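You operate a simulated robot arm through the tools that you are given. There is no shell and no other tool. Be economical: measure what you need, move in short steps, check, and stop when the job is done.

The job below is to be done with a simulated robot arm. You get a single attempt, and the scene is never put back.

TASK
Fetch the panel key and stand it on top of the green pad. Turn the black level knob to 700 L. Put the cup on the filter table away on the top of the reader stand. Take the grey spool from the top of the lab bench and put it on the low shelf of the roller stand. Fetch the swatch marked "R2" from the shelf under the long blue bench and stand it on top of the pad on the top of the long blue bench. Take the gasket from the top of the lab bench and put it on the shelf under the long blue bench. Put the steel pot marked "E4" from the top of the winder table on the floor of the lamp booth and the steel pot that says "E5" on the side table. Any order will do. Set down upright: panel key, cup, spool, swatch.

The check looks at the end state, three seconds after you hand in, the way a careful person would. Anything else that was tipped, shoved, dropped, spilled or broken makes it a failure.

THE ROBOT
A 7-joint arm with a two-finger parallel gripper on a trunk, on a base that drives. Base frame: it is fixed to the floor where the robot stands at the start and does not move with it; the origin is under the middle of the robot, x ahead of it, y to its left, z up. Readings come in mm, rad, newtons and seconds.
With the tool pointing down near the work surface it reaches from about 100 to 520 mm from the robot's upright axis, wherever it stands. Its first joint turns from -2.007 to 2.007 rad. Places, roughly: black level knob [600, 400, 1100]; cup (6x6x8 cm) [-700, 100, 800]; floor of the lamp booth (18x29 cm) [280, -9980, 920]; gasket [-2250, -10250, 1000]; green pad (10x7x4 cm) [-2400, 400, 600]; low shelf of the roller stand [2400, -9600, 400]; pad (10x7x4 cm) [-600, -10700, 800]; panel key (7x2x10 cm) [500, 200, 800]; shelf under the long blue bench [-1100, -10700, 300]; side table [-5500, -5800, 800]; spool [-750, -10250, 1000]; steel pot [-3250, -10000, 750]; swatch [-1500, -10750, 250]; top of the reader stand (40x18 cm) [340, -3780, 840]. Payload 3.91 kg.
The tool frame sits at the grasp point between the pads (the TCP): z along the fingers, y along the line on which they close. The tips reach 30 mm beyond it. The gripper opens to 110 mm. The fingers are 20 mm wide and 10 mm thick; the gripper's body (48 by 112 mm) begins 55 mm behind the TCP.
Orientation is that of the tool frame in the base frame, as a unit quaternion [x, y, z, w]. With the fingers straight down and closing along the base's y, the tool's x points along the base's -x, its y along +y and its z along -z.

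THE INTERFACE
- The arm moves only by the tool apply_moves. Its argument "deltas" is a list of rows, each a list of 6 numbers: the shift along the base's x, y, z in mm, then the turn, a rotation vector about the base's x, y, z in rad. In form: [[tx, ty, tz, ax, ay, az], ...]. A call has 1 to 12 rows; each row is the pose to reach, as a shift and turn from the pose commanded when the call began. "claw" is the closure in counts, from 0 (fully open) to 255 (shut), set as the call begins (left out, the last holds). Each row takes 0.2 s and may step no farther than 50 mm and 0.15 rad from the row before; otherwise, or with a gripper value out of range, the whole call is refused. Where a pose cannot be reached the arm comes as near as it can. A force on the tool above 40 N (or 10 N above the force at the start of the call, whichever is more), or a blocked arm, ends the call early, and 0.2 s more pass. Each finger travels about 153 mm/s and halts on what it meets, pressing with about 38 N; the grip force reading is that of the motor and also rises with nothing between the fingers. The clock runs only during rows and for 0.2 s after the last one: add rows that repeat a pose to give the fingers time. The reply holds the time, the measured pose of the TCP, the force on the tool along the base axes, the opening and the grip force, in the units named above and with some noise, with the torque about the TCP (base axes, N m) and any sound that the robot's microphone picked up.
- Cameras (640 x 400 px; columns grow to the right, rows downward): "scene" is now at [188.9, 172.7, 1445]; the picture's right is [-0.55, -0.83, 0.00], its down [-0.78, 0.52, -0.36] and it looks along [0.30, -0.20, -0.93] (base axes); focal length 214 px, centre (320, 200). "wrist" rides on the gripper at [72, 17, -103] in the tool frame; the picture's right is [-0.23, 0.97, 0.00], its down [-0.76, -0.18, -0.62] and it looks along [-0.61, -0.14, 0.78] (tool axes); focal length 222 px, centre (320, 200). There is no depth. A picture from a camera that has moved, and an enlarged one, comes with that camera's place and axes in the base frame and with its lens.
- get_image(camera): a new picture of that camera. No time passes.
- raise_lower(by): slides the trunk up (or, below 0, down) by that many mm; the arm and the scene camera ride with it, the base frame stays. It gives what a move gives, with no picture.
- drive_base(legs): drives the robot by 1 to 6 legs, each [ahead, left, turn to the left] in mm, mm and rad, along the robot's own axes; the way and the turn of a leg run together, so that a leg with both is an arc; at most 1500 mm and 3.142 rad a leg. The arm and the cameras ride along, it lands a little off, and it stops where it bumps. It gives what a move gives.
- turn_head(pan, tilt): turns the head with the scene camera to pan (to the left, within 1.396 rad either way) and tilt (down, from -0.506 to 1.204), counted from straight ahead of the robot. It gives what a move gives.
- zoom(camera, box): a new picture of the part [left, top, right, bottom] of that camera's present view, enlarged. No time passes.
- job_done(): hands the job in; it is judged then, once.

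Go step by step. Nothing tells you exact positions but the pictures and the camera data: compare them with the known pose of the tool, close in by small moves and look again before you grip or let go. The budget is 217 turns and 202 pictures, counting those below and the enlarged ones. Unless the task says otherwise, let go and move clear before handing in.

The tools are called after "Call:" as a command line: name --pt "numbers of a row" for each row, then --argument value for the rest, lists and objects as JSON in quotes. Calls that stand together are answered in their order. apply_moves: Moves the arm, as the interface text tells. Its arguments: {"type":"object","properties":{"deltas":{"type":"array"},"claw":{"type":"number"}},"required":["deltas"]} The other tools are called the same way: raise_lower (by) slides the trunk up or down; drive_base (legs) drives the base; turn_head (pan, tilt) turns the head that bears the scene camera; get_image (camera) takes a picture; zoom (camera, box) takes an enlarged picture of a part of a camera's view; job_done () hands the job in.

At the start:

```text
clock: 0.0
eef_pos: [400.2, 353.2, 1336.4]
ee_rot: [0.0, 1.0, 0.0, 0.0]
force: [-0.2, 0.4, 0.1]
moment: [-0.03, 0.01, -0.02]
grip_width: 110.0
gripper_force: 0.0
trunk travel left (down, up): [-825.0, 165.0]
robot x, y, heading: [-3.7, 3.3, 0.001]
head pan, tilt: [-0.586, 1.201]
```

scene: 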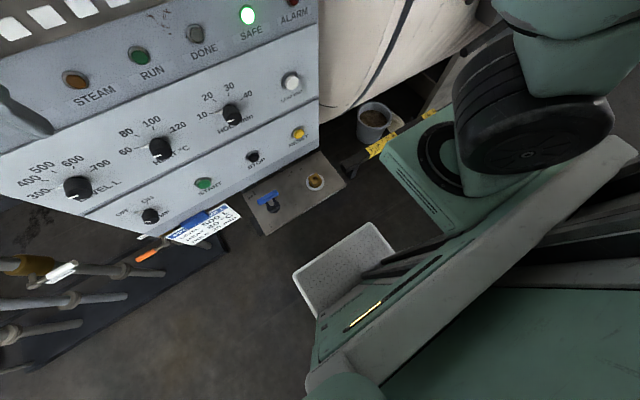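
wrist: 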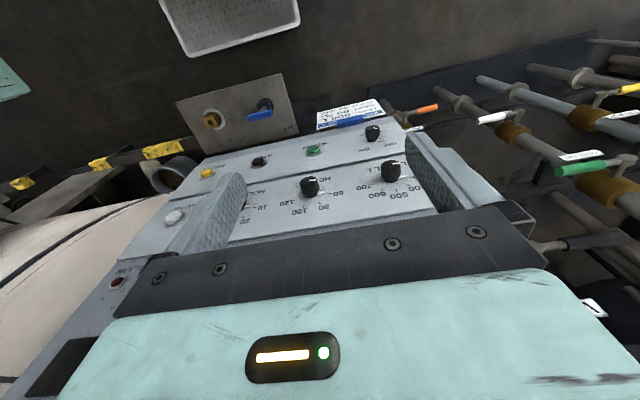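

I see a control panel with knobs ahead, a small plate with a blue key and a cup-like thing in front of it. I'll look at the panel more levelly first.

Call:
turn_head --pan 0.4 --tilt 0.6

Call:
get_image --camera "scene"

Call:
zoom --camera "wrist" --box '[160, 60, 480, 260]'

```text
clock: 1.3
eef_pos: [400.4, 352.5, 1335.6]
ee_rot: [0.0, 1.0, 0.001, 0.0]
force: [0.8, 0.6, 0.3]
moment: [0.02, -0.01, -0.01]
grip_width: 109.9
gripper_force: 0.0
trunk travel left (down, up): [-825.0, 165.0]
robot x, y, heading: [3.5, 0.3, -0.006]
head pan, tilt: [0.4, 0.6]
```

```text
199 pictures are left
camera scene: at [223.8, 237.9, 1489.6], right [0.39, -0.92, 0.0], down [-0.52, -0.22, -0.82], along [0.76, 0.32, -0.57], focal length 214 px, centre (320, 200)
```

scene: 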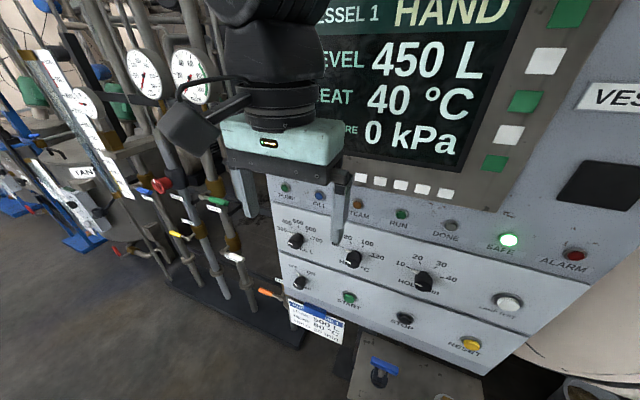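

```text
2.00 times, centred on (320, 160) of wrist
camera zoom: at [328.4, 369.0, 1439.2], right [0.23, 0.97, 0.0], down [0.76, -0.18, 0.62], along [0.61, -0.14, -0.78], focal length 444 px, centre (320, 280)
```

zoom: 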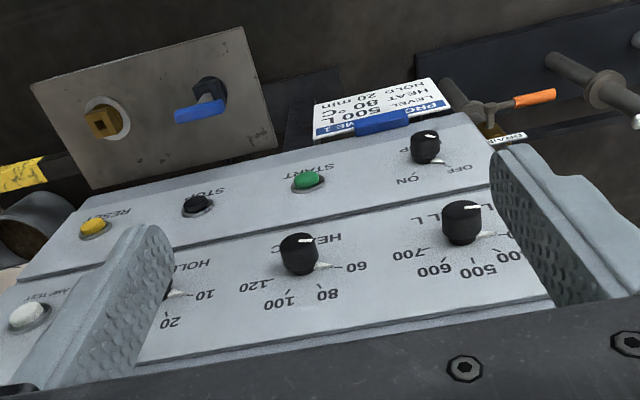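

The panel is about vertical, facing -x; I triangulate the level knob at about [562, 446, 1095]. I zoom on its dial.

Call:
zoom --camera "scene" --box '[256, 205, 352, 265]'

Call:
zoom --camera "wrist" --box '[345, 130, 441, 190]'

Call:
zoom --camera "scene" --box '[270, 280, 400, 361]'

```text
6.67 times, centred on (304, 235) of scene
camera zoom: at [223.8, 237.9, 1489.6], right [0.39, -0.92, 0.0], down [-0.52, -0.22, -0.82], along [0.76, 0.32, -0.57], focal length 1430 px, centre (427, -33)
```

zoom: 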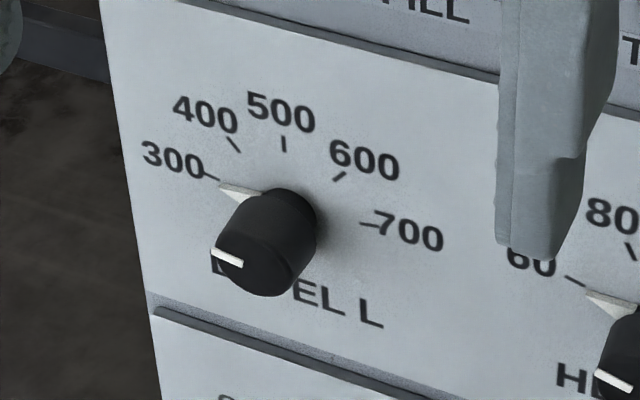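

```text
6.67 times, centred on (393, 160) of wrist
camera zoom: at [328.4, 369.0, 1439.2], right [0.23, 0.97, 0.0], down [0.76, -0.18, 0.62], along [0.61, -0.14, -0.78], focal length 1481 px, centre (-167, 467)
```

zoom: 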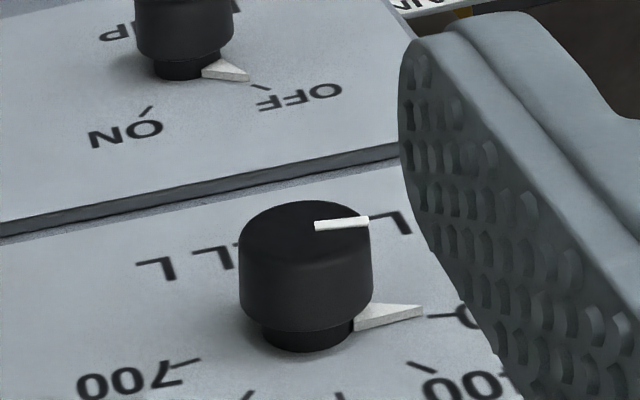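

```text
4.92 times, centred on (335, 320) of scene
camera zoom: at [223.8, 237.9, 1489.6], right [0.39, -0.92, 0.0], down [-0.52, -0.22, -0.82], along [0.76, 0.32, -0.57], focal length 1056 px, centre (246, -393)
```

zoom: 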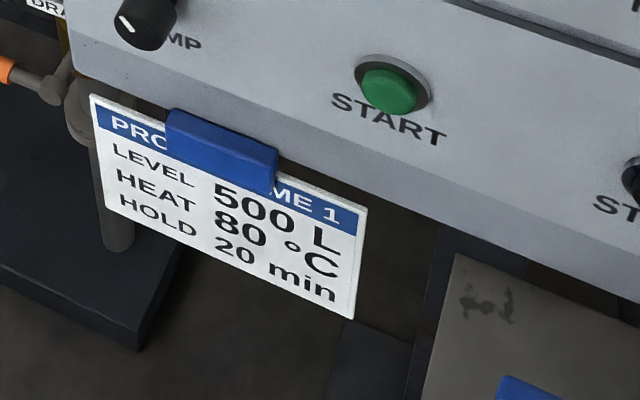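

The level pointer sits near 300; it needs about +160° clockwise (positive about +x). Before positioning, I look around low for room to drive.

Call:
turn_head --pan 1.2 --tilt 1.0

Call:
get_image --camera "scene"

Call:
turn_head --pan -0.3 --tilt 1.0

Call:
get_image --camera "scene"

```text
clock: 2.4
eef_pos: [401.8, 352.7, 1334.8]
ee_rot: [0.001, 1.0, 0.0, 0.0]
force: [-0.1, -0.1, -0.8]
moment: [0.02, -0.03, 0.05]
grip_width: 110.0
gripper_force: 0.0
trunk travel left (down, up): [-825.0, 165.0]
robot x, y, heading: [0.9, 0.2, -0.0]
head pan, tilt: [1.201, 1.0]
```

```text
194 pictures are left
camera scene: at [167.6, 268.6, 1457.6], right [0.93, -0.36, 0.0], down [-0.3, -0.78, -0.54], along [0.2, 0.5, -0.84], focal length 214 px, centre (320, 200)
```

scene: 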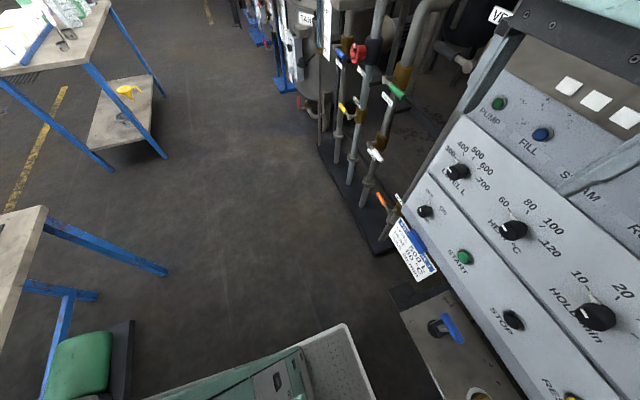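

```text
clock: 4.0
eef_pos: [401.7, 351.6, 1335.2]
ee_rot: [0.0, 1.0, -0.001, -0.001]
force: [0.4, 0.6, 0.6]
moment: [-0.03, -0.03, -0.02]
grip_width: 110.2
gripper_force: 0.0
trunk travel left (down, up): [-825.0, 165.0]
robot x, y, heading: [0.3, 5.0, -0.002]
head pan, tilt: [-0.3, 1.0]
```

```text
193 pictures are left
camera scene: at [208.9, 183.0, 1457.6], right [-0.3, -0.96, 0.0], down [-0.8, 0.25, -0.54], along [0.52, -0.16, -0.84], focal length 214 px, centre (320, 200)
```

scene: 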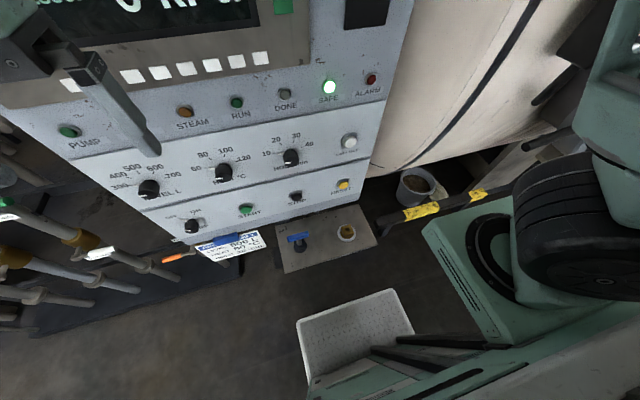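

Floor to the left is clear, so I drive left 250 mm and start pitching the tool forward.

Call:
drive_base --legs '[[0, 250, 0]]'

Call:
apply_moves --pt "-20 -20 -10 0 -0.14 0" --pt "-40 -40 -20 0 -0.28 0" --pt "-60 -60 -30 0 -0.42 0" --pt "-80 -80 -40 0 -0.56 0" --pt "-100 -100 -60 0 -0.7 0" --pt "-100 -120 -80 0 -0.84 0" --pt "-100 -140 -110 0 -0.98 0" --pt "-100 -150 -140 0 -1.12 0" --pt "-100 -155 -170 0 -1.26 0" --pt "-100 -155 -200 0 -1.4 0" --pt "-100 -155 -220 0 -1.5 0" --pt "-100 -155 -240 0 -1.571 0"

Call:
get_image --camera "scene"

Call:
get_image --camera "wrist"

```text
clock: 5.8
eef_pos: [395.5, 605.9, 1335.3]
ee_rot: [-0.004, 1.0, 0.0, 0.0]
force: [0.4, -0.3, -0.1]
moment: [0.02, 0.01, -0.02]
grip_width: 110.2
gripper_force: 0.1
trunk travel left (down, up): [-825.0, 165.0]
robot x, y, heading: [1.5, 253.2, 0.01]
head pan, tilt: [-0.3, 1.0]
```

```text
clock: 7.0
eef_pos: [399.2, 499.7, 1306.3]
ee_rot: [0.138, 0.933, -0.011, 0.331]
force: [-0.1, 0.1, 0.2]
moment: [0.02, -0.01, 0.02]
grip_width: 110.0
gripper_force: 0.1
trunk travel left (down, up): [-825.0, 165.0]
robot x, y, heading: [-3.6, 249.5, 0.006]
head pan, tilt: [-0.3, 1.0]
stopped in row 5: the arm was blocked; the commanded pose is now the measured one
```

```text
192 pictures are left
camera scene: at [196.7, 432.0, 1449.5], right [-0.34, -0.94, 0.0], down [-0.85, 0.31, -0.43], along [0.4, -0.15, -0.9], focal length 214 px, centre (320, 200)
```

scene: 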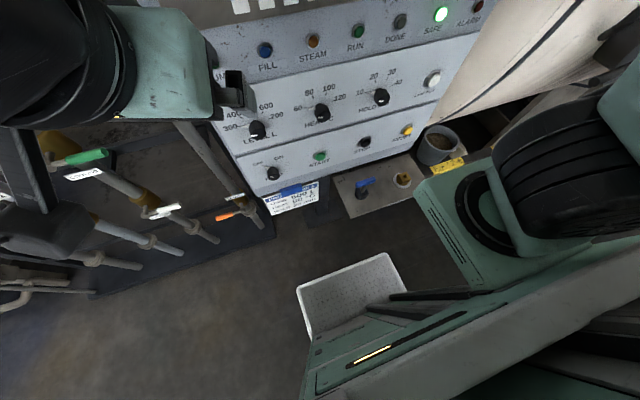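

```text
191 pictures are left
camera wrist: at [287.4, 544.7, 1343.7], right [0.43, 0.88, 0.21], down [0.13, -0.29, 0.95], along [0.89, -0.38, -0.24], focal length 222 px, centre (320, 200)
```

wrist: 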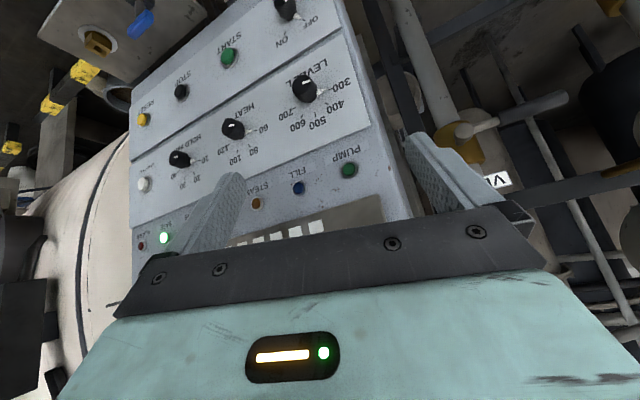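

The arm blocked from retracting too far; it needs to stay further forward. I'll lower toward the knob height while finishing the rotation.

Call:
apply_moves --pt "10 -5 -30 -0.02 -0.09 0.02" --pt "20 -10 -60 -0.04 -0.18 0.044" --pt "30 -15 -90 -0.056 -0.265 0.066" --pt "40 -20 -120 -0.074 -0.353 0.088" --pt "50 -25 -150 -0.093 -0.44 0.11" --pt "55 -30 -180 -0.112 -0.53 0.131" --pt "60 -40 -200 -0.13 -0.618 0.153" --pt "60 -50 -210 -0.149 -0.706 0.175" --pt "60 -54 -211 -0.167 -0.795 0.197" --pt "60 -54 -211 -0.186 -0.883 0.219" --pt "60 -54 -211 -0.186 -0.883 0.219"

Call:
get_image --camera "wrist"

Call:
get_image --camera "scene"

```text
clock: 8.7
eef_pos: [524.0, 409.7, 1158.8]
ee_rot: [0.164, 0.787, -0.061, 0.591]
force: [-0.1, -0.2, -0.5]
moment: [-0.01, 0.01, -0.01]
grip_width: 110.1
gripper_force: 0.1
out of reach, approached as far as the arm can: row 7, 8
trunk travel left (down, up): [-825.0, 165.0]
robot x, y, heading: [-3.6, 250.6, 0.004]
head pan, tilt: [-0.3, 1.0]
stopped in row 8: the arm was blocked; the commanded pose is now the measured one
```

```text
190 pictures are left
camera wrist: at [417.0, 467.9, 1121.9], right [0.38, 0.87, 0.31], down [-0.44, -0.13, 0.89], along [0.82, -0.47, 0.33], focal length 222 px, centre (320, 200)
```

wrist: 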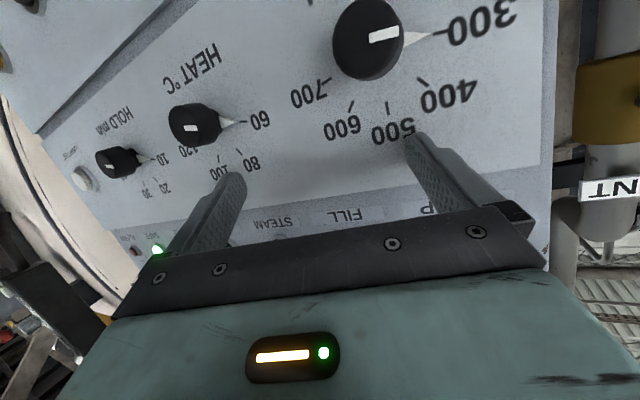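

```text
189 pictures are left
camera scene: at [190.6, 437.0, 1443.3], right [-0.3, -0.95, 0.0], down [-0.9, 0.28, -0.33], along [0.32, -0.1, -0.94], focal length 214 px, centre (320, 200)
```

scene: 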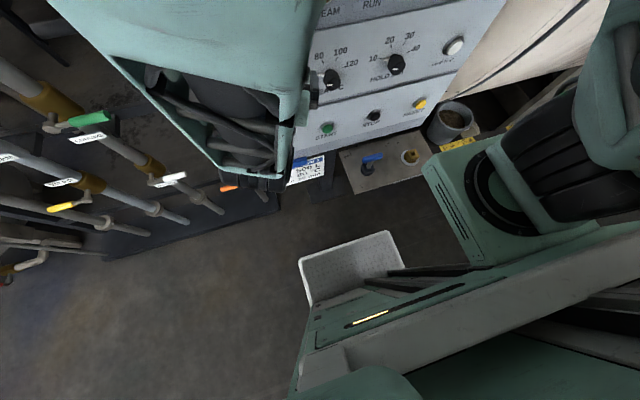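

The horizontal tool doesn't fit this close; I'll back up 250 mm and lower the trunk 200 mm, then retry.

Call:
drive_base --legs '[[-250, 0, 0]]'

Call:
raise_lower --by -200

Call:
get_image --camera "scene"

```text
clock: 10.5
eef_pos: [275.2, 407.6, 1157.1]
ee_rot: [0.162, 0.788, -0.061, 0.591]
force: [1.3, -0.1, 1.0]
moment: [0.01, 0.01, 0.02]
grip_width: 110.0
gripper_force: 0.1
trunk travel left (down, up): [-825.0, 165.0]
robot x, y, heading: [-247.5, 245.0, 0.01]
head pan, tilt: [-0.3, 1.0]
```

```text
clock: 12.6
eef_pos: [277.7, 406.9, 958.1]
ee_rot: [0.164, 0.787, -0.062, 0.591]
force: [0.1, -0.1, -0.4]
moment: [0.03, 0.0, -0.02]
grip_width: 110.3
gripper_force: 0.1
trunk travel left (down, up): [-625.0, 365.0]
robot x, y, heading: [-248.3, 246.2, 0.011]
head pan, tilt: [-0.3, 1.0]
```

```text
188 pictures are left
camera scene: at [-55.5, 433.8, 1243.8], right [-0.31, -0.95, 0.0], down [-0.89, 0.29, -0.34], along [0.32, -0.11, -0.94], focal length 214 px, centre (320, 200)
```

scene: 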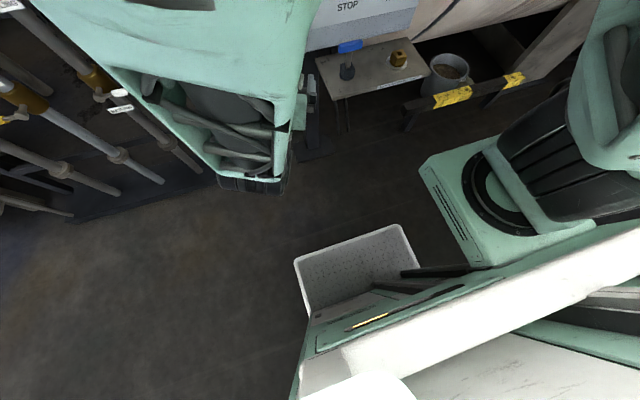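

Now I level the tool toward +x and bring it in front of the knob.

Call:
apply_moves --pt "25 7 25 -0.024 -0.047 0.054" --pt "50 14 50 -0.049 -0.094 0.108" --pt "75 20 75 -0.073 -0.14 0.162" --pt "95 27 100 -0.097 -0.187 0.216" --pt "110 34 120 -0.122 -0.234 0.27" --pt "122 40 137 -0.146 -0.281 0.324" --pt "122 40 137 -0.146 -0.281 0.324"

Call:
get_image --camera "wrist"

```text
clock: 14.2
eef_pos: [397.3, 447.3, 1093.8]
ee_rot: [-0.003, 0.706, 0.002, 0.708]
force: [0.0, 0.4, -0.1]
moment: [0.0, -0.02, 0.02]
grip_width: 110.1
gripper_force: 0.0
trunk travel left (down, up): [-625.0, 365.0]
robot x, y, heading: [-250.1, 245.4, 0.008]
head pan, tilt: [-0.3, 1.0]
```

```text
187 pictures are left
camera wrist: at [293.9, 462.2, 1021.6], right [-0.01, 0.97, 0.22], down [-0.62, -0.18, 0.76], along [0.78, -0.14, 0.61], focal length 222 px, centre (320, 200)
```

wrist: 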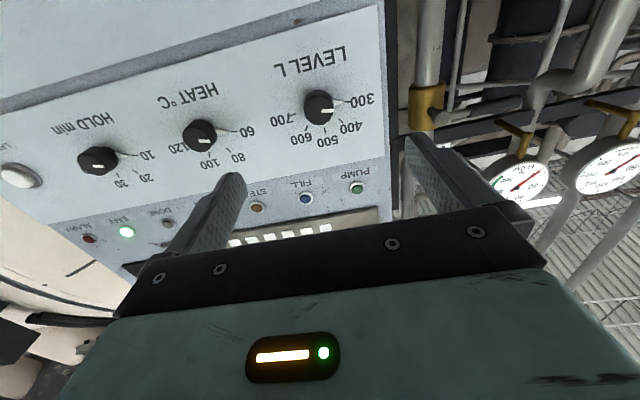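

The knob confirms at [~555, 447, 1094]. I pre-roll the tool by -1.4 rad about x.

Call:
apply_moves --pt "0 0 0 -0.14 0 0" --pt "0 0 0 -0.28 0 0" --pt "0 0 0 -0.42 0 0" --pt "0 0 0 -0.56 0 0" --pt "0 0 0 -0.7 0 0" --pt "0 0 0 -0.84 0 0" --pt "0 0 0 -0.98 0 0" --pt "0 0 0 -1.12 0 0" --pt "0 0 0 -1.26 0 0" --pt "0 0 0 -1.4 0 0" --pt "0 0 0 -1.4 0 0"

Call:
get_image --camera "wrist"

```text
clock: 16.6
eef_pos: [398.7, 448.3, 1092.6]
ee_rot: [-0.458, 0.541, -0.454, 0.54]
force: [-0.6, 0.4, -0.4]
moment: [-0.03, 0.01, 0.02]
grip_width: 110.3
gripper_force: 0.1
trunk travel left (down, up): [-625.0, 365.0]
robot x, y, heading: [-246.7, 246.2, 0.011]
head pan, tilt: [-0.3, 1.0]
```

```text
186 pictures are left
camera wrist: at [294.9, 377.8, 1065.9], right [-0.01, 0.39, -0.92], down [-0.62, 0.72, 0.3], along [0.78, 0.58, 0.24], focal length 222 px, centre (320, 200)
```

wrist: 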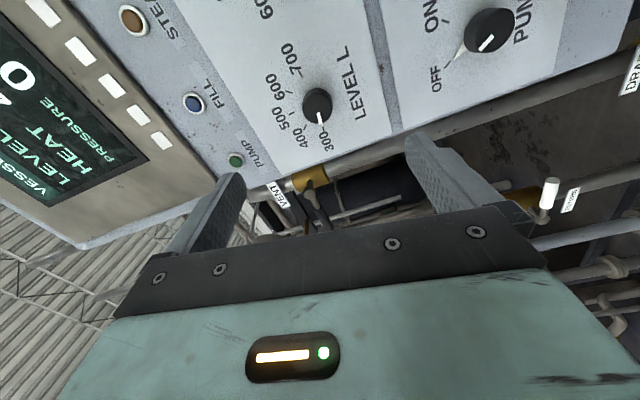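

Moving in straight to straddle the knob.

Call:
apply_moves --pt "40 -1 1 0 0 0" --pt "80 -2 2 0 0 0" --pt "110 -2 2 0 0 0" --pt "130 -2 2 0 0 0" --pt "130 -2 2 0 0 0"

Call:
get_image --camera "wrist"

Call:
turn_head --pan 0.1 --tilt 0.35

Call:
get_image --camera "scene"

```text
clock: 17.8
eef_pos: [527.2, 447.4, 1095.8]
ee_rot: [-0.458, 0.541, -0.454, 0.54]
force: [-0.5, -0.6, 0.3]
moment: [0.0, 0.0, 0.0]
grip_width: 109.8
gripper_force: 0.0
trunk travel left (down, up): [-625.0, 365.0]
robot x, y, heading: [-247.6, 244.0, 0.009]
head pan, tilt: [-0.3, 1.0]
```

```text
185 pictures are left
camera wrist: at [425.1, 376.9, 1067.8], right [-0.01, 0.39, -0.92], down [-0.62, 0.72, 0.31], along [0.78, 0.58, 0.24], focal length 222 px, centre (320, 200)
```

wrist: 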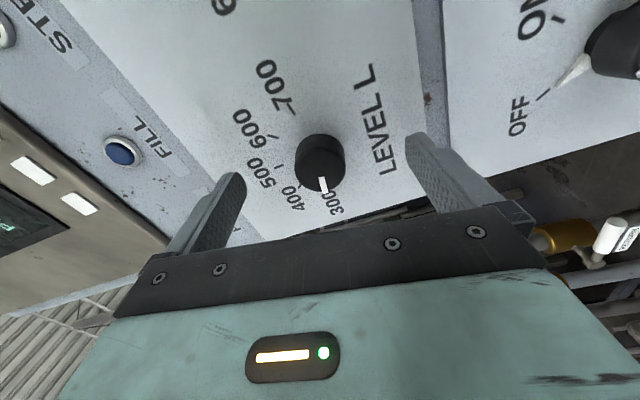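

```text
clock: 18.9
eef_pos: [527.7, 447.1, 1096.1]
ee_rot: [-0.458, 0.541, -0.454, 0.541]
force: [-0.3, 0.5, -0.2]
moment: [0.0, -0.01, 0.01]
grip_width: 110.4
gripper_force: 0.1
trunk travel left (down, up): [-625.0, 365.0]
robot x, y, heading: [-249.5, 246.1, 0.011]
head pan, tilt: [0.099, 0.351]
```

```text
184 pictures are left
camera scene: at [-14.4, 460.8, 1312.3], right [0.11, -0.99, 0.0], down [-0.34, -0.04, -0.94], along [0.93, 0.1, -0.34], focal length 214 px, centre (320, 200)
```

scene: 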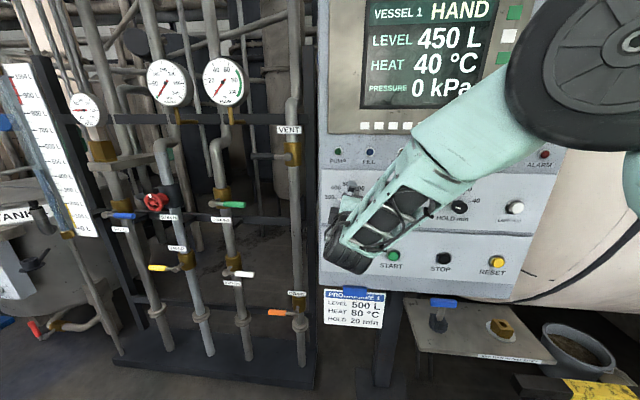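

The knob is centred between the tips. I go 10 mm deeper, then close.

Call:
apply_moves --pt "5 -1 0 0 0 0" --pt "10 -1 0 0 0 0" --pt "10 -1 0 0 0 0"

Call:
apply_moves --pt "0 0 0 0 0 0" --pt "0 0 0 0 0 0" --pt "0 0 0 0 0 0" --claw 255

Call:
get_image --camera "wrist"

```text
clock: 19.7
eef_pos: [538.4, 445.0, 1096.2]
ee_rot: [-0.458, 0.541, -0.454, 0.54]
force: [-0.4, -0.3, -0.3]
moment: [-0.01, 0.02, 0.0]
grip_width: 109.9
gripper_force: 0.0
trunk travel left (down, up): [-625.0, 365.0]
robot x, y, heading: [-247.9, 244.0, 0.005]
head pan, tilt: [0.099, 0.351]
```

```text
clock: 20.5
eef_pos: [539.2, 446.3, 1095.5]
ee_rot: [-0.458, 0.541, -0.454, 0.539]
force: [-0.1, 0.1, -5.8]
moment: [0.04, -0.51, 0.01]
grip_width: 33.9
gripper_force: 45.2
trunk travel left (down, up): [-625.0, 365.0]
robot x, y, heading: [-247.6, 247.0, 0.007]
head pan, tilt: [0.099, 0.351]
```

```text
183 pictures are left
camera wrist: at [435.1, 375.4, 1067.4], right [-0.01, 0.39, -0.92], down [-0.62, 0.72, 0.31], along [0.78, 0.58, 0.24], focal length 222 px, centre (320, 200)
```

wrist: 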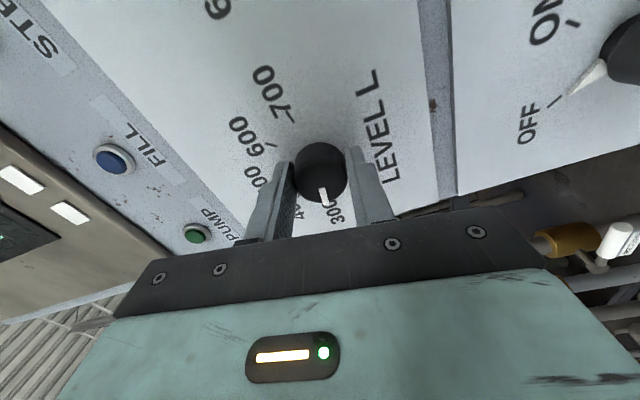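

Knob gripped (34 mm). Turning +1.4 rad about x first.

Call:
apply_moves --pt "0 0 -1 0.14 0 0" --pt "0 0 -1 0.28 0 0" --pt "0 0 -1 0.42 0 0" --pt "0 0 -1 0.56 0 0" --pt "0 0 -1 0.7 0 0" --pt "0 0 -1 0.84 0 0" --pt "0 0 -1 0.98 0 0" --pt "0 0 -1 1.12 0 0" --pt "0 0 -1 1.26 0 0" --pt "0 0 -1 1.4 0 0"

Call:
apply_moves --pt "0 0 0 0.14 0 0" --pt "0 0 0 0.28 0 0" --pt "0 0 0 0.42 0 0" --pt "0 0 0 0.56 0 0" --pt "0 0 0 0.7 0 0" --pt "0 0 0 0.84 0 0" --pt "0 0 0 0.98 0 0" --pt "0 0 0 1.12 0 0" --pt "0 0 0 1.26 0 0"

Call:
get_image --camera "wrist"

```text
clock: 22.7
eef_pos: [538.8, 445.3, 1094.6]
ee_rot: [-0.002, 0.707, 0.002, 0.707]
force: [9.1, 13.6, -6.1]
moment: [0.01, -0.47, -0.38]
grip_width: 33.6
gripper_force: 45.2
trunk travel left (down, up): [-625.0, 365.0]
robot x, y, heading: [-245.4, 245.1, 0.011]
head pan, tilt: [0.099, 0.351]
```

```text
clock: 24.7
eef_pos: [538.2, 445.9, 1095.4]
ee_rot: [0.418, 0.579, 0.408, 0.569]
force: [-5.8, 5.5, -38.9]
moment: [-0.02, -0.45, 0.05]
grip_width: 33.3
gripper_force: 44.8
out of reach, approached as far as the arm can: row 9
trunk travel left (down, up): [-625.0, 365.0]
robot x, y, heading: [-250.4, 246.3, 0.01]
head pan, tilt: [0.099, 0.351]
```

```text
182 pictures are left
camera wrist: at [435.4, 518.9, 1091.3], right [0.02, 0.09, 1.0], down [-0.62, -0.78, 0.09], along [0.78, -0.62, 0.04], focal length 222 px, centre (320, 200)
```

wrist: 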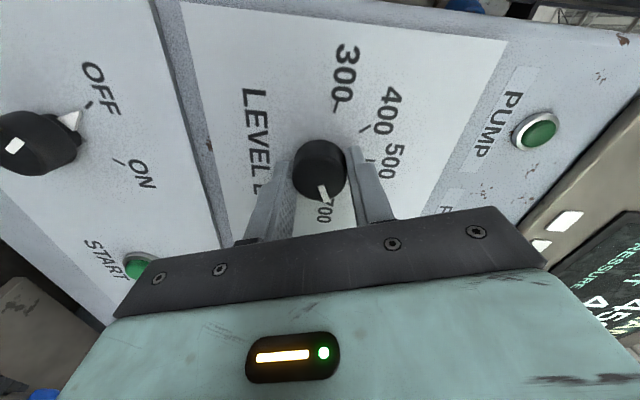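

Turned about 152°. I release, back off and read the pointer.

Call:
apply_moves --pt "0 0 0 0 0 0" --pt "0 0 0 0 0 0" --pt "0 0 0 0 0 0" --pt "-30 0 0 0 0 0" --pt "-60 0 0 0 0 0" --claw 0

Call:
zoom --camera "wrist" --box '[240, 60, 432, 180]'

```text
clock: 25.9
eef_pos: [476.8, 445.5, 1104.1]
ee_rot: [0.416, 0.57, 0.417, 0.573]
force: [-0.3, 0.0, 0.1]
moment: [0.0, -0.01, 0.01]
grip_width: 110.1
gripper_force: 0.1
trunk travel left (down, up): [-625.0, 365.0]
robot x, y, heading: [-244.6, 247.2, 0.008]
head pan, tilt: [0.099, 0.351]
```

```text
3.33 times, centred on (336, 120) of wrist
camera zoom: at [373.6, 519.6, 1099.1], right [0.0, 0.08, 1.0], down [-0.62, -0.78, 0.06], along [0.78, -0.62, 0.06], focal length 740 px, centre (267, 467)
```

zoom: 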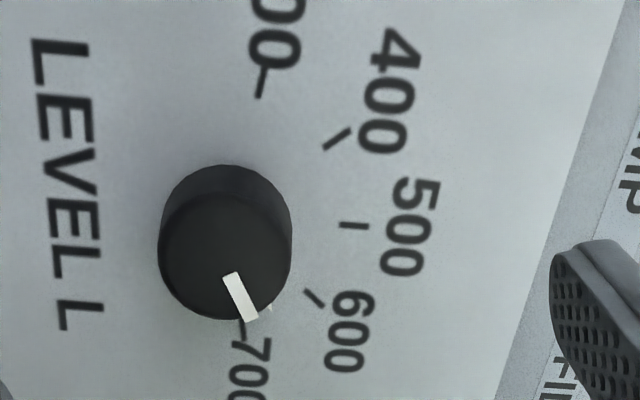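

The pointer is just short of 700 (perhaps 6–8°). I roll the tool back and look from another angle.

Call:
apply_moves --pt "-20 0 -5 -0.14 0 0" --pt "-40 0 -9 -0.28 0 0" --pt "-60 0 -9 -0.42 0 0" --pt "-60 0 -9 -0.56 0 0" --pt "-60 0 -9 -0.7 0 0" --pt "-60 0 -9 -0.84 0 0" --pt "-60 0 -9 -0.98 0 0" --pt "-60 0 -9 -1.12 0 0" --pt "-60 0 -9 -1.25 0 0" --pt "-60 0 -9 -1.25 0 0"

Call:
zoom --camera "wrist" --box '[240, 60, 400, 160]'

Call:
zoom --camera "scene" --box '[300, 160, 400, 222]'

```text
clock: 28.1
eef_pos: [418.6, 445.9, 1096.5]
ee_rot: [0.0, 0.707, 0.005, 0.708]
force: [0.6, 0.1, 0.4]
moment: [0.0, 0.01, 0.03]
grip_width: 110.3
gripper_force: 0.0
trunk travel left (down, up): [-625.0, 365.0]
robot x, y, heading: [-249.7, 247.4, 0.008]
head pan, tilt: [0.099, 0.351]
```

```text
4.00 times, centred on (320, 110) of wrist
camera zoom: at [314.1, 462.3, 1023.9], right [-0.01, 0.97, 0.23], down [-0.62, -0.19, 0.76], along [0.78, -0.14, 0.61], focal length 888 px, centre (320, 560)
```

zoom: 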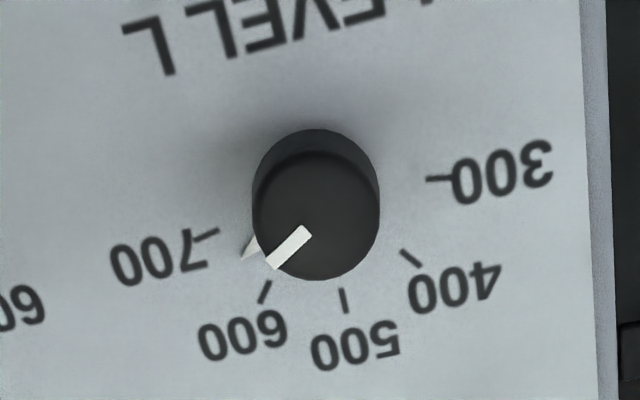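

```text
6.40 times, centred on (350, 191) of scene
camera zoom: at [-14.4, 460.8, 1312.4], right [0.11, -0.99, 0.0], down [-0.34, -0.04, -0.94], along [0.93, 0.1, -0.34], focal length 1373 px, centre (128, 258)
```

zoom: 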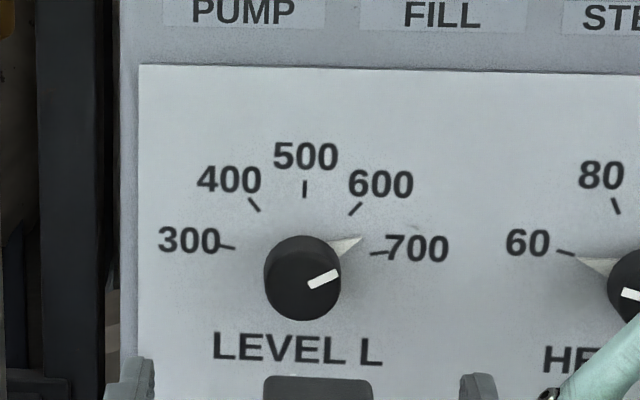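

The scene zoom shows the pointer at roughly 660; about 16° more is needed. I re-grip and turn +0.28 rad.

Call:
apply_moves --pt "40 0 0 0 0 0" --pt "80 0 -1 0 0 0" --pt "105 0 -1 0 0 0" --pt "120 0 -1 0 0 0" --pt "120 0 -1 0 0 0"

Call:
apply_moves --pt "0 0 0 0 0 0" --pt "0 0 0 0 0 0" --pt "0 0 0 0 0 0" --pt "0 0 0 0.1 0 0" --pt "0 0 0 0.2 0 0" --pt "0 0 0 0.28 0 0" --pt "0 0 0 0.28 0 0" --claw 255

Call:
apply_moves --pt "0 0 0 0 0 0" --pt "0 0 0 0 0 0" --pt "0 0 0 0 0 0" --pt "-40 0 0 0 0 0" --pt "-80 0 0 0 0 0" --pt "-120 0 0 0 0 0" --pt "-120 0 0 0 0 0" --claw 0

Call:
zoom --camera "scene" --box '[300, 160, 400, 222]'

Call:
zoom --camera "scene" --box '[380, 280, 580, 400]'

```text
clock: 29.3
eef_pos: [538.2, 447.1, 1095.1]
ee_rot: [0.0, 0.707, 0.005, 0.708]
force: [-0.3, -0.7, -0.4]
moment: [0.02, 0.0, 0.0]
grip_width: 109.9
gripper_force: 0.1
trunk travel left (down, up): [-625.0, 365.0]
robot x, y, heading: [-249.1, 244.6, 0.012]
head pan, tilt: [0.099, 0.351]
```

```text
clock: 30.9
eef_pos: [538.9, 446.1, 1094.7]
ee_rot: [0.1, 0.699, 0.104, 0.7]
force: [9.7, 2.4, 2.5]
moment: [0.02, 0.57, -0.52]
grip_width: 33.7
gripper_force: 45.0
trunk travel left (down, up): [-625.0, 365.0]
robot x, y, heading: [-248.6, 245.0, 0.009]
head pan, tilt: [0.099, 0.351]
```

```text
clock: 32.5
eef_pos: [415.7, 447.7, 1095.1]
ee_rot: [0.098, 0.699, 0.104, 0.701]
force: [-0.8, 0.3, -0.4]
moment: [0.01, 0.0, 0.0]
grip_width: 110.1
gripper_force: 0.1
trunk travel left (down, up): [-625.0, 365.0]
robot x, y, heading: [-249.5, 246.0, 0.005]
head pan, tilt: [0.099, 0.351]
```

```text
6.40 times, centred on (350, 191) of scene
camera zoom: at [-14.3, 460.8, 1312.4], right [0.11, -0.99, 0.0], down [-0.34, -0.04, -0.94], along [0.93, 0.1, -0.34], focal length 1373 px, centre (128, 258)
```

zoom: 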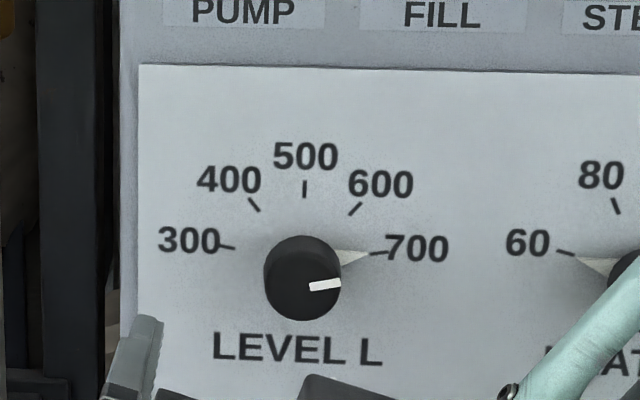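

```text
3.20 times, centred on (480, 340) of scene
camera zoom: at [-14.3, 460.8, 1312.4], right [0.11, -0.99, 0.0], down [-0.34, -0.04, -0.94], along [0.93, 0.1, -0.34], focal length 686 px, centre (-192, -248)
```

zoom: 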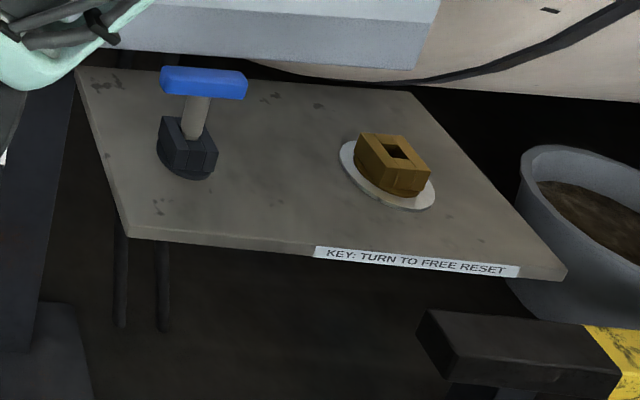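

The pointer now meets 700. The key is a blue T-handle standing in a dark block near [469, 175, 855], handle along y. I retract, pitch the tool down, and double-check the dial.

Call:
zoom --camera "wrist" --box '[240, 60, 400, 160]'

Call:
apply_moves --pt "-40 0 0 -0.02 0.14 0.02" --pt "-80 0 0 -0.042 0.284 0.04" --pt "-120 0 0 -0.063 0.426 0.06" --pt "-150 -10 0 -0.084 0.568 0.079" --pt "-180 -20 0 -0.105 0.71 0.099" --pt "-200 -30 0 -0.127 0.852 0.119" --pt "-220 -40 0 -0.148 0.994 0.139" --pt "-230 -50 0 -0.169 1.136 0.159" --pt "-240 -60 0 -0.19 1.278 0.178" --pt "-250 -70 0 -0.211 1.42 0.198" --pt "-250 -70 0 -0.232 1.562 0.218" --pt "-250 -70 0 -0.232 1.562 0.218"

```text
4.00 times, centred on (320, 110) of wrist
camera zoom: at [313.4, 482.3, 1031.2], right [0.0, 0.87, 0.49], down [-0.62, -0.39, 0.68], along [0.78, -0.3, 0.54], focal length 888 px, centre (320, 560)
```

zoom: 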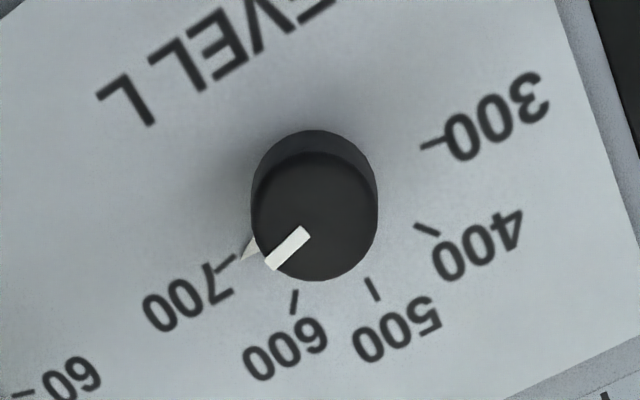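

```text
clock: 35.1
eef_pos: [166.7, 376.4, 1095.1]
ee_rot: [0.001, 1.0, -0.002, -0.001]
force: [-0.2, -0.2, -0.5]
moment: [0.0, 0.01, 0.0]
grip_width: 110.0
gripper_force: 0.1
trunk travel left (down, up): [-625.0, 365.0]
robot x, y, heading: [-246.2, 244.5, 0.008]
head pan, tilt: [0.099, 0.351]
```

Dial is right. Driving forward 230 mm, yawing the tool 90° so it closes along x, then looking at the key.

Call:
drive_base --legs '[[230, 0, 0]]'

Call:
apply_moves --pt "0 -20 0 0 0 -0.14" --pt "0 -40 0 0 0 -0.28" --pt "0 -60 0 0 0 -0.42" --pt "0 -80 0 0 0 -0.56" --pt "0 -100 0 0 0 -0.7" --pt "0 -120 0 0 0 -0.84" --pt "0 -140 0 0 0 -0.98" --pt "0 -160 0 0 0 -1.12" --pt "0 -180 0 0 0 -1.26" --pt "0 -190 0 0 0 -1.4" --pt "0 -190 0 0 0 -1.5" --pt "0 -190 0 0 0 -1.571"

Call:
raise_lower --by -100

Call:
get_image --camera "wrist"

Call:
turn_head --pan -0.5 --tilt 0.8

Call:
get_image --camera "scene"

```text
clock: 36.8
eef_pos: [397.2, 377.8, 1094.9]
ee_rot: [0.001, 1.0, -0.001, -0.001]
force: [0.6, -0.1, 0.1]
moment: [0.01, 0.01, 0.0]
grip_width: 110.2
gripper_force: 0.0
trunk travel left (down, up): [-625.0, 365.0]
robot x, y, heading: [-12.7, 252.2, 0.005]
head pan, tilt: [0.099, 0.351]
```

```text
clock: 39.4
eef_pos: [407.0, 193.4, 1047.2]
ee_rot: [0.708, 0.706, -0.002, -0.002]
force: [0.2, 0.4, 0.7]
moment: [0.02, -0.04, -0.01]
grip_width: 110.0
gripper_force: 0.2
out of reach, approached as far as the arm can: row 7, 8, 9, 10, 11, 12
trunk travel left (down, up): [-625.0, 365.0]
robot x, y, heading: [-16.3, 247.7, 0.006]
head pan, tilt: [0.099, 0.351]
```

```text
clock: 40.7
eef_pos: [405.5, 194.2, 947.3]
ee_rot: [0.708, 0.706, -0.002, -0.002]
force: [-1.0, 0.2, 0.2]
moment: [0.01, -0.02, -0.02]
grip_width: 109.8
gripper_force: 0.1
trunk travel left (down, up): [-525.0, 465.0]
robot x, y, heading: [-18.8, 251.3, 0.01]
head pan, tilt: [0.099, 0.351]
```

```text
175 pictures are left
camera wrist: at [424.0, 265.5, 1051.1], right [0.97, -0.23, -0.01], down [-0.18, -0.76, 0.62], along [-0.15, -0.61, -0.78], focal length 222 px, centre (320, 200)
```

wrist: 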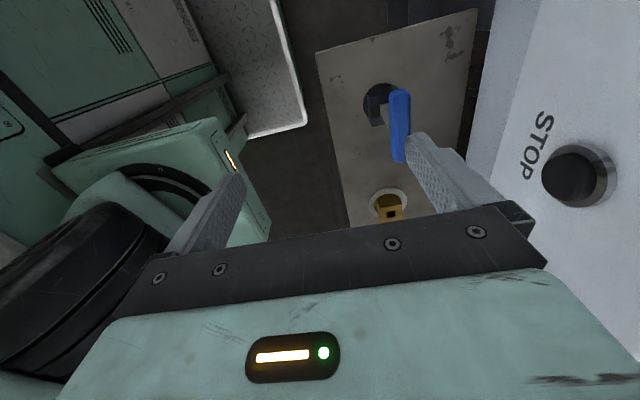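

```text
clock: 41.7
eef_pos: [405.3, 194.4, 947.1]
ee_rot: [0.708, 0.707, -0.002, -0.002]
force: [0.5, -0.5, -0.4]
moment: [0.0, 0.01, -0.01]
grip_width: 110.0
gripper_force: 0.1
trunk travel left (down, up): [-525.0, 465.0]
robot x, y, heading: [-19.5, 249.8, 0.011]
head pan, tilt: [-0.499, 0.799]
```

```text
174 pictures are left
camera scene: at [195.0, 414.6, 1172.8], right [-0.47, -0.88, 0.0], down [-0.63, 0.34, -0.7], along [0.62, -0.33, -0.72], focal length 214 px, centre (320, 200)
```

scene: 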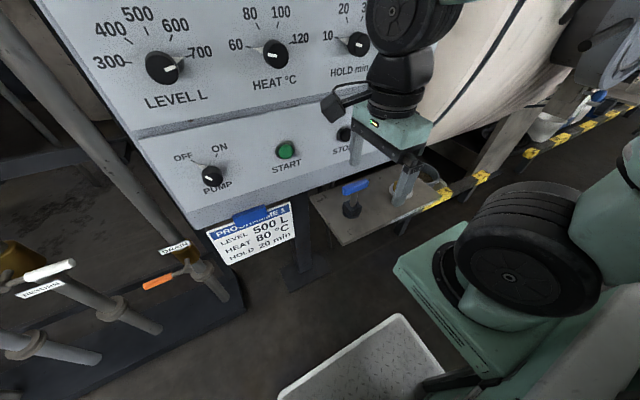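

Key handle is at about [476, 176, 848], long along y. I drive 50 mm closer and hover over it.

Call:
drive_base --legs '[[50, 0, 0]]'

Call:
apply_moves --pt "10 -8 -15 0 0 0" --pt "20 -15 -30 0 0 0" --pt "20 -17 -30 0 0 0"

Call:
get_image --camera "wrist"

Call:
get_image --camera "scene"

```text
clock: 42.6
eef_pos: [456.0, 194.9, 948.0]
ee_rot: [0.708, 0.706, -0.002, -0.002]
force: [0.5, -0.8, -0.2]
moment: [-0.01, -0.03, 0.0]
grip_width: 109.9
gripper_force: 0.1
trunk travel left (down, up): [-525.0, 465.0]
robot x, y, heading: [35.1, 248.2, 0.009]
head pan, tilt: [-0.499, 0.799]
```

```text
clock: 43.4
eef_pos: [475.8, 177.4, 916.8]
ee_rot: [0.708, 0.706, -0.001, -0.002]
force: [0.7, -0.5, -0.2]
moment: [-0.01, 0.03, 0.0]
grip_width: 110.1
gripper_force: 0.1
trunk travel left (down, up): [-525.0, 465.0]
robot x, y, heading: [32.3, 248.3, 0.005]
head pan, tilt: [-0.499, 0.799]
```

```text
173 pictures are left
camera wrist: at [493.1, 248.7, 1021.0], right [0.97, -0.23, -0.01], down [-0.18, -0.76, 0.62], along [-0.15, -0.61, -0.78], focal length 222 px, centre (320, 200)
```

wrist: 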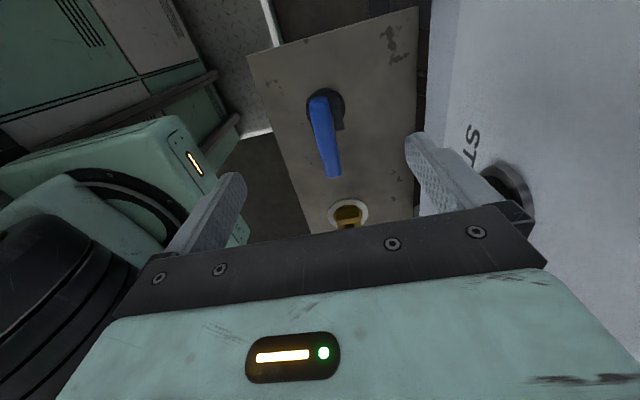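

```text
172 pictures are left
camera scene: at [244.5, 414.9, 1172.8], right [-0.47, -0.88, 0.0], down [-0.63, 0.34, -0.7], along [0.61, -0.33, -0.72], focal length 214 px, centre (320, 200)
```

scene: 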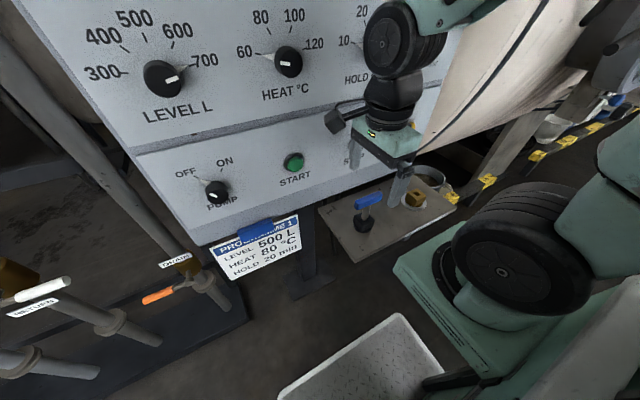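

Handle top at roughly z 845, centred under the TCP. I narrow the fingers to ~60 mm and go down most of the way, then check.

Call:
apply_moves --pt "2 0 0 0 0 0" --pt "2 0 -25 0 0 0" --pt "2 0 -50 0 0 0" --pt "2 0 -50 0 0 0" --claw 110

Call:
get_image --camera "wrist"

Call:
zoom --camera "scene" --box '[310, 120, 470, 220]'

```text
clock: 44.4
eef_pos: [495.8, 180.2, 877.4]
ee_rot: [0.708, 0.706, -0.002, -0.002]
force: [-0.3, -1.0, -0.1]
moment: [0.0, 0.0, -0.01]
grip_width: 62.8
gripper_force: 0.0
out of reach, approached as far as the arm can: row 2, 3, 4
trunk travel left (down, up): [-525.0, 465.0]
robot x, y, heading: [35.0, 249.4, 0.01]
head pan, tilt: [-0.499, 0.799]
```

```text
171 pictures are left
camera wrist: at [514.0, 252.1, 981.2], right [0.97, -0.23, -0.01], down [-0.17, -0.76, 0.62], along [-0.15, -0.61, -0.78], focal length 222 px, centre (320, 200)
```

wrist: 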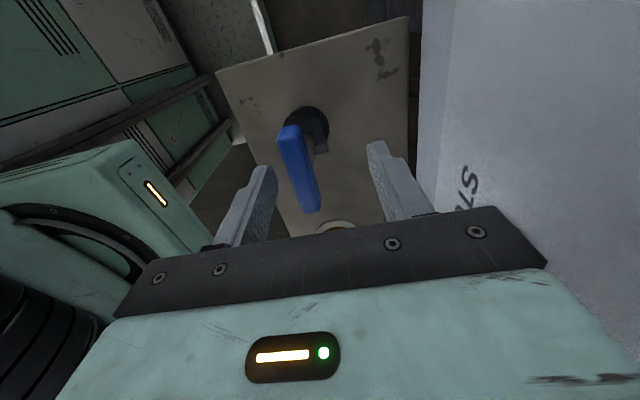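

```text
4.00 times, centred on (390, 170) of scene
camera zoom: at [244.5, 414.9, 1172.8], right [-0.47, -0.88, 0.0], down [-0.63, 0.34, -0.7], along [0.61, -0.33, -0.72], focal length 858 px, centre (40, 320)
```

zoom: 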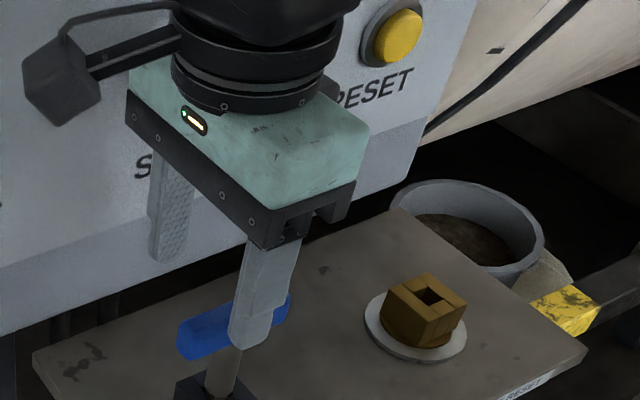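

The arm's low limit is hit here; I raise the arm, lower the trunk 120 mm and realign.

Call:
apply_moves --pt "-10 -2 40 0 0 0" --pt "-18 -3 80 0 0 0" --pt "-18 -3 120 0 0 0" --pt "-18 -3 120 0 0 0"

Call:
raise_lower --by -120

Call:
get_image --camera "wrist"

```text
clock: 45.4
eef_pos: [483.3, 178.7, 993.0]
ee_rot: [0.707, 0.707, -0.003, -0.003]
force: [0.4, -0.7, -0.3]
moment: [0.0, -0.02, -0.01]
grip_width: 62.4
gripper_force: 0.1
out of reach, approached as far as the arm can: row 3, 4
trunk travel left (down, up): [-525.0, 465.0]
robot x, y, heading: [31.9, 247.9, 0.007]
head pan, tilt: [-0.499, 0.799]
```

```text
clock: 46.9
eef_pos: [483.5, 178.4, 873.2]
ee_rot: [0.708, 0.706, -0.003, -0.002]
force: [-0.8, -0.1, -1.0]
moment: [-0.01, -0.01, 0.01]
grip_width: 62.7
gripper_force: 0.0
trunk travel left (down, up): [-405.0, 585.0]
robot x, y, heading: [32.1, 246.4, 0.005]
head pan, tilt: [-0.499, 0.799]
```

```text
169 pictures are left
camera wrist: at [501.0, 249.8, 977.3], right [0.97, -0.23, -0.01], down [-0.18, -0.76, 0.62], along [-0.15, -0.61, -0.78], focal length 222 px, centre (320, 200)
```

wrist: 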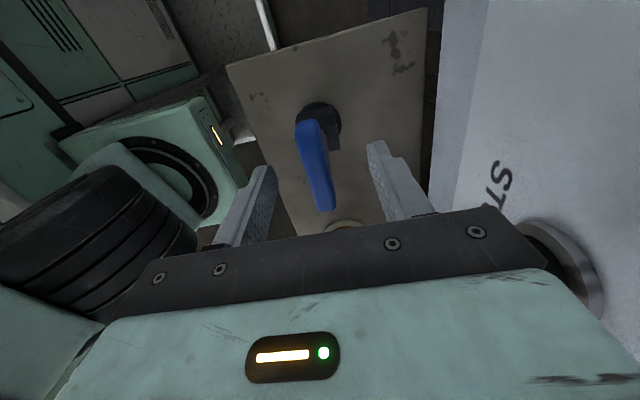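

Aligned; descending to z≈838 around the handle and checking.

Call:
apply_moves --pt "-4 -3 0 0 0 0" --pt "-4 -3 -12 0 0 0" --pt "-4 -3 -24 0 0 0" --pt "-4 -3 -34 0 0 0" --pt "-4 -3 -34 0 0 0"

Call:
get_image --camera "wrist"

Call:
zoom --camera "scene" --box '[310, 80, 470, 180]'

```text
clock: 48.1
eef_pos: [479.8, 176.9, 840.1]
ee_rot: [0.708, 0.706, -0.003, -0.002]
force: [0.0, 0.8, -0.8]
moment: [0.01, -0.02, 0.03]
grip_width: 62.7
gripper_force: 0.1
out of reach, approached as far as the arm can: row 1
trunk travel left (down, up): [-405.0, 585.0]
robot x, y, heading: [29.3, 247.3, 0.01]
head pan, tilt: [-0.499, 0.799]
```

```text
168 pictures are left
camera wrist: at [496.9, 247.3, 943.4], right [0.97, -0.23, -0.01], down [-0.18, -0.76, 0.62], along [-0.15, -0.61, -0.78], focal length 222 px, centre (320, 200)
```

wrist: 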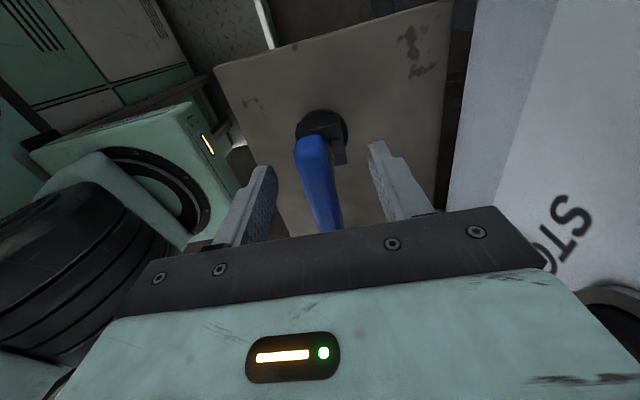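

```text
4.00 times, centred on (390, 130) of scene
camera zoom: at [244.5, 414.9, 1052.7], right [-0.47, -0.88, 0.0], down [-0.63, 0.34, -0.7], along [0.61, -0.33, -0.72], focal length 858 px, centre (40, 480)
```

zoom: 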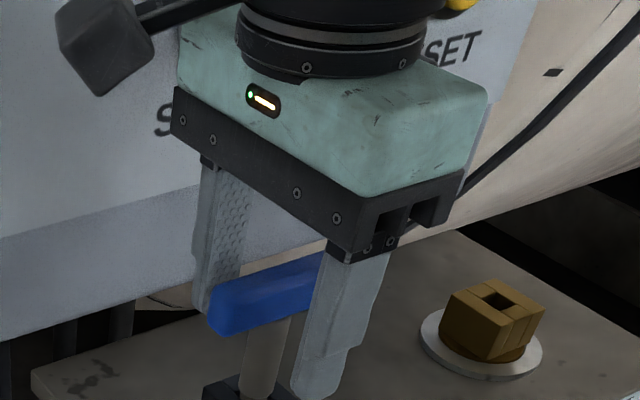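

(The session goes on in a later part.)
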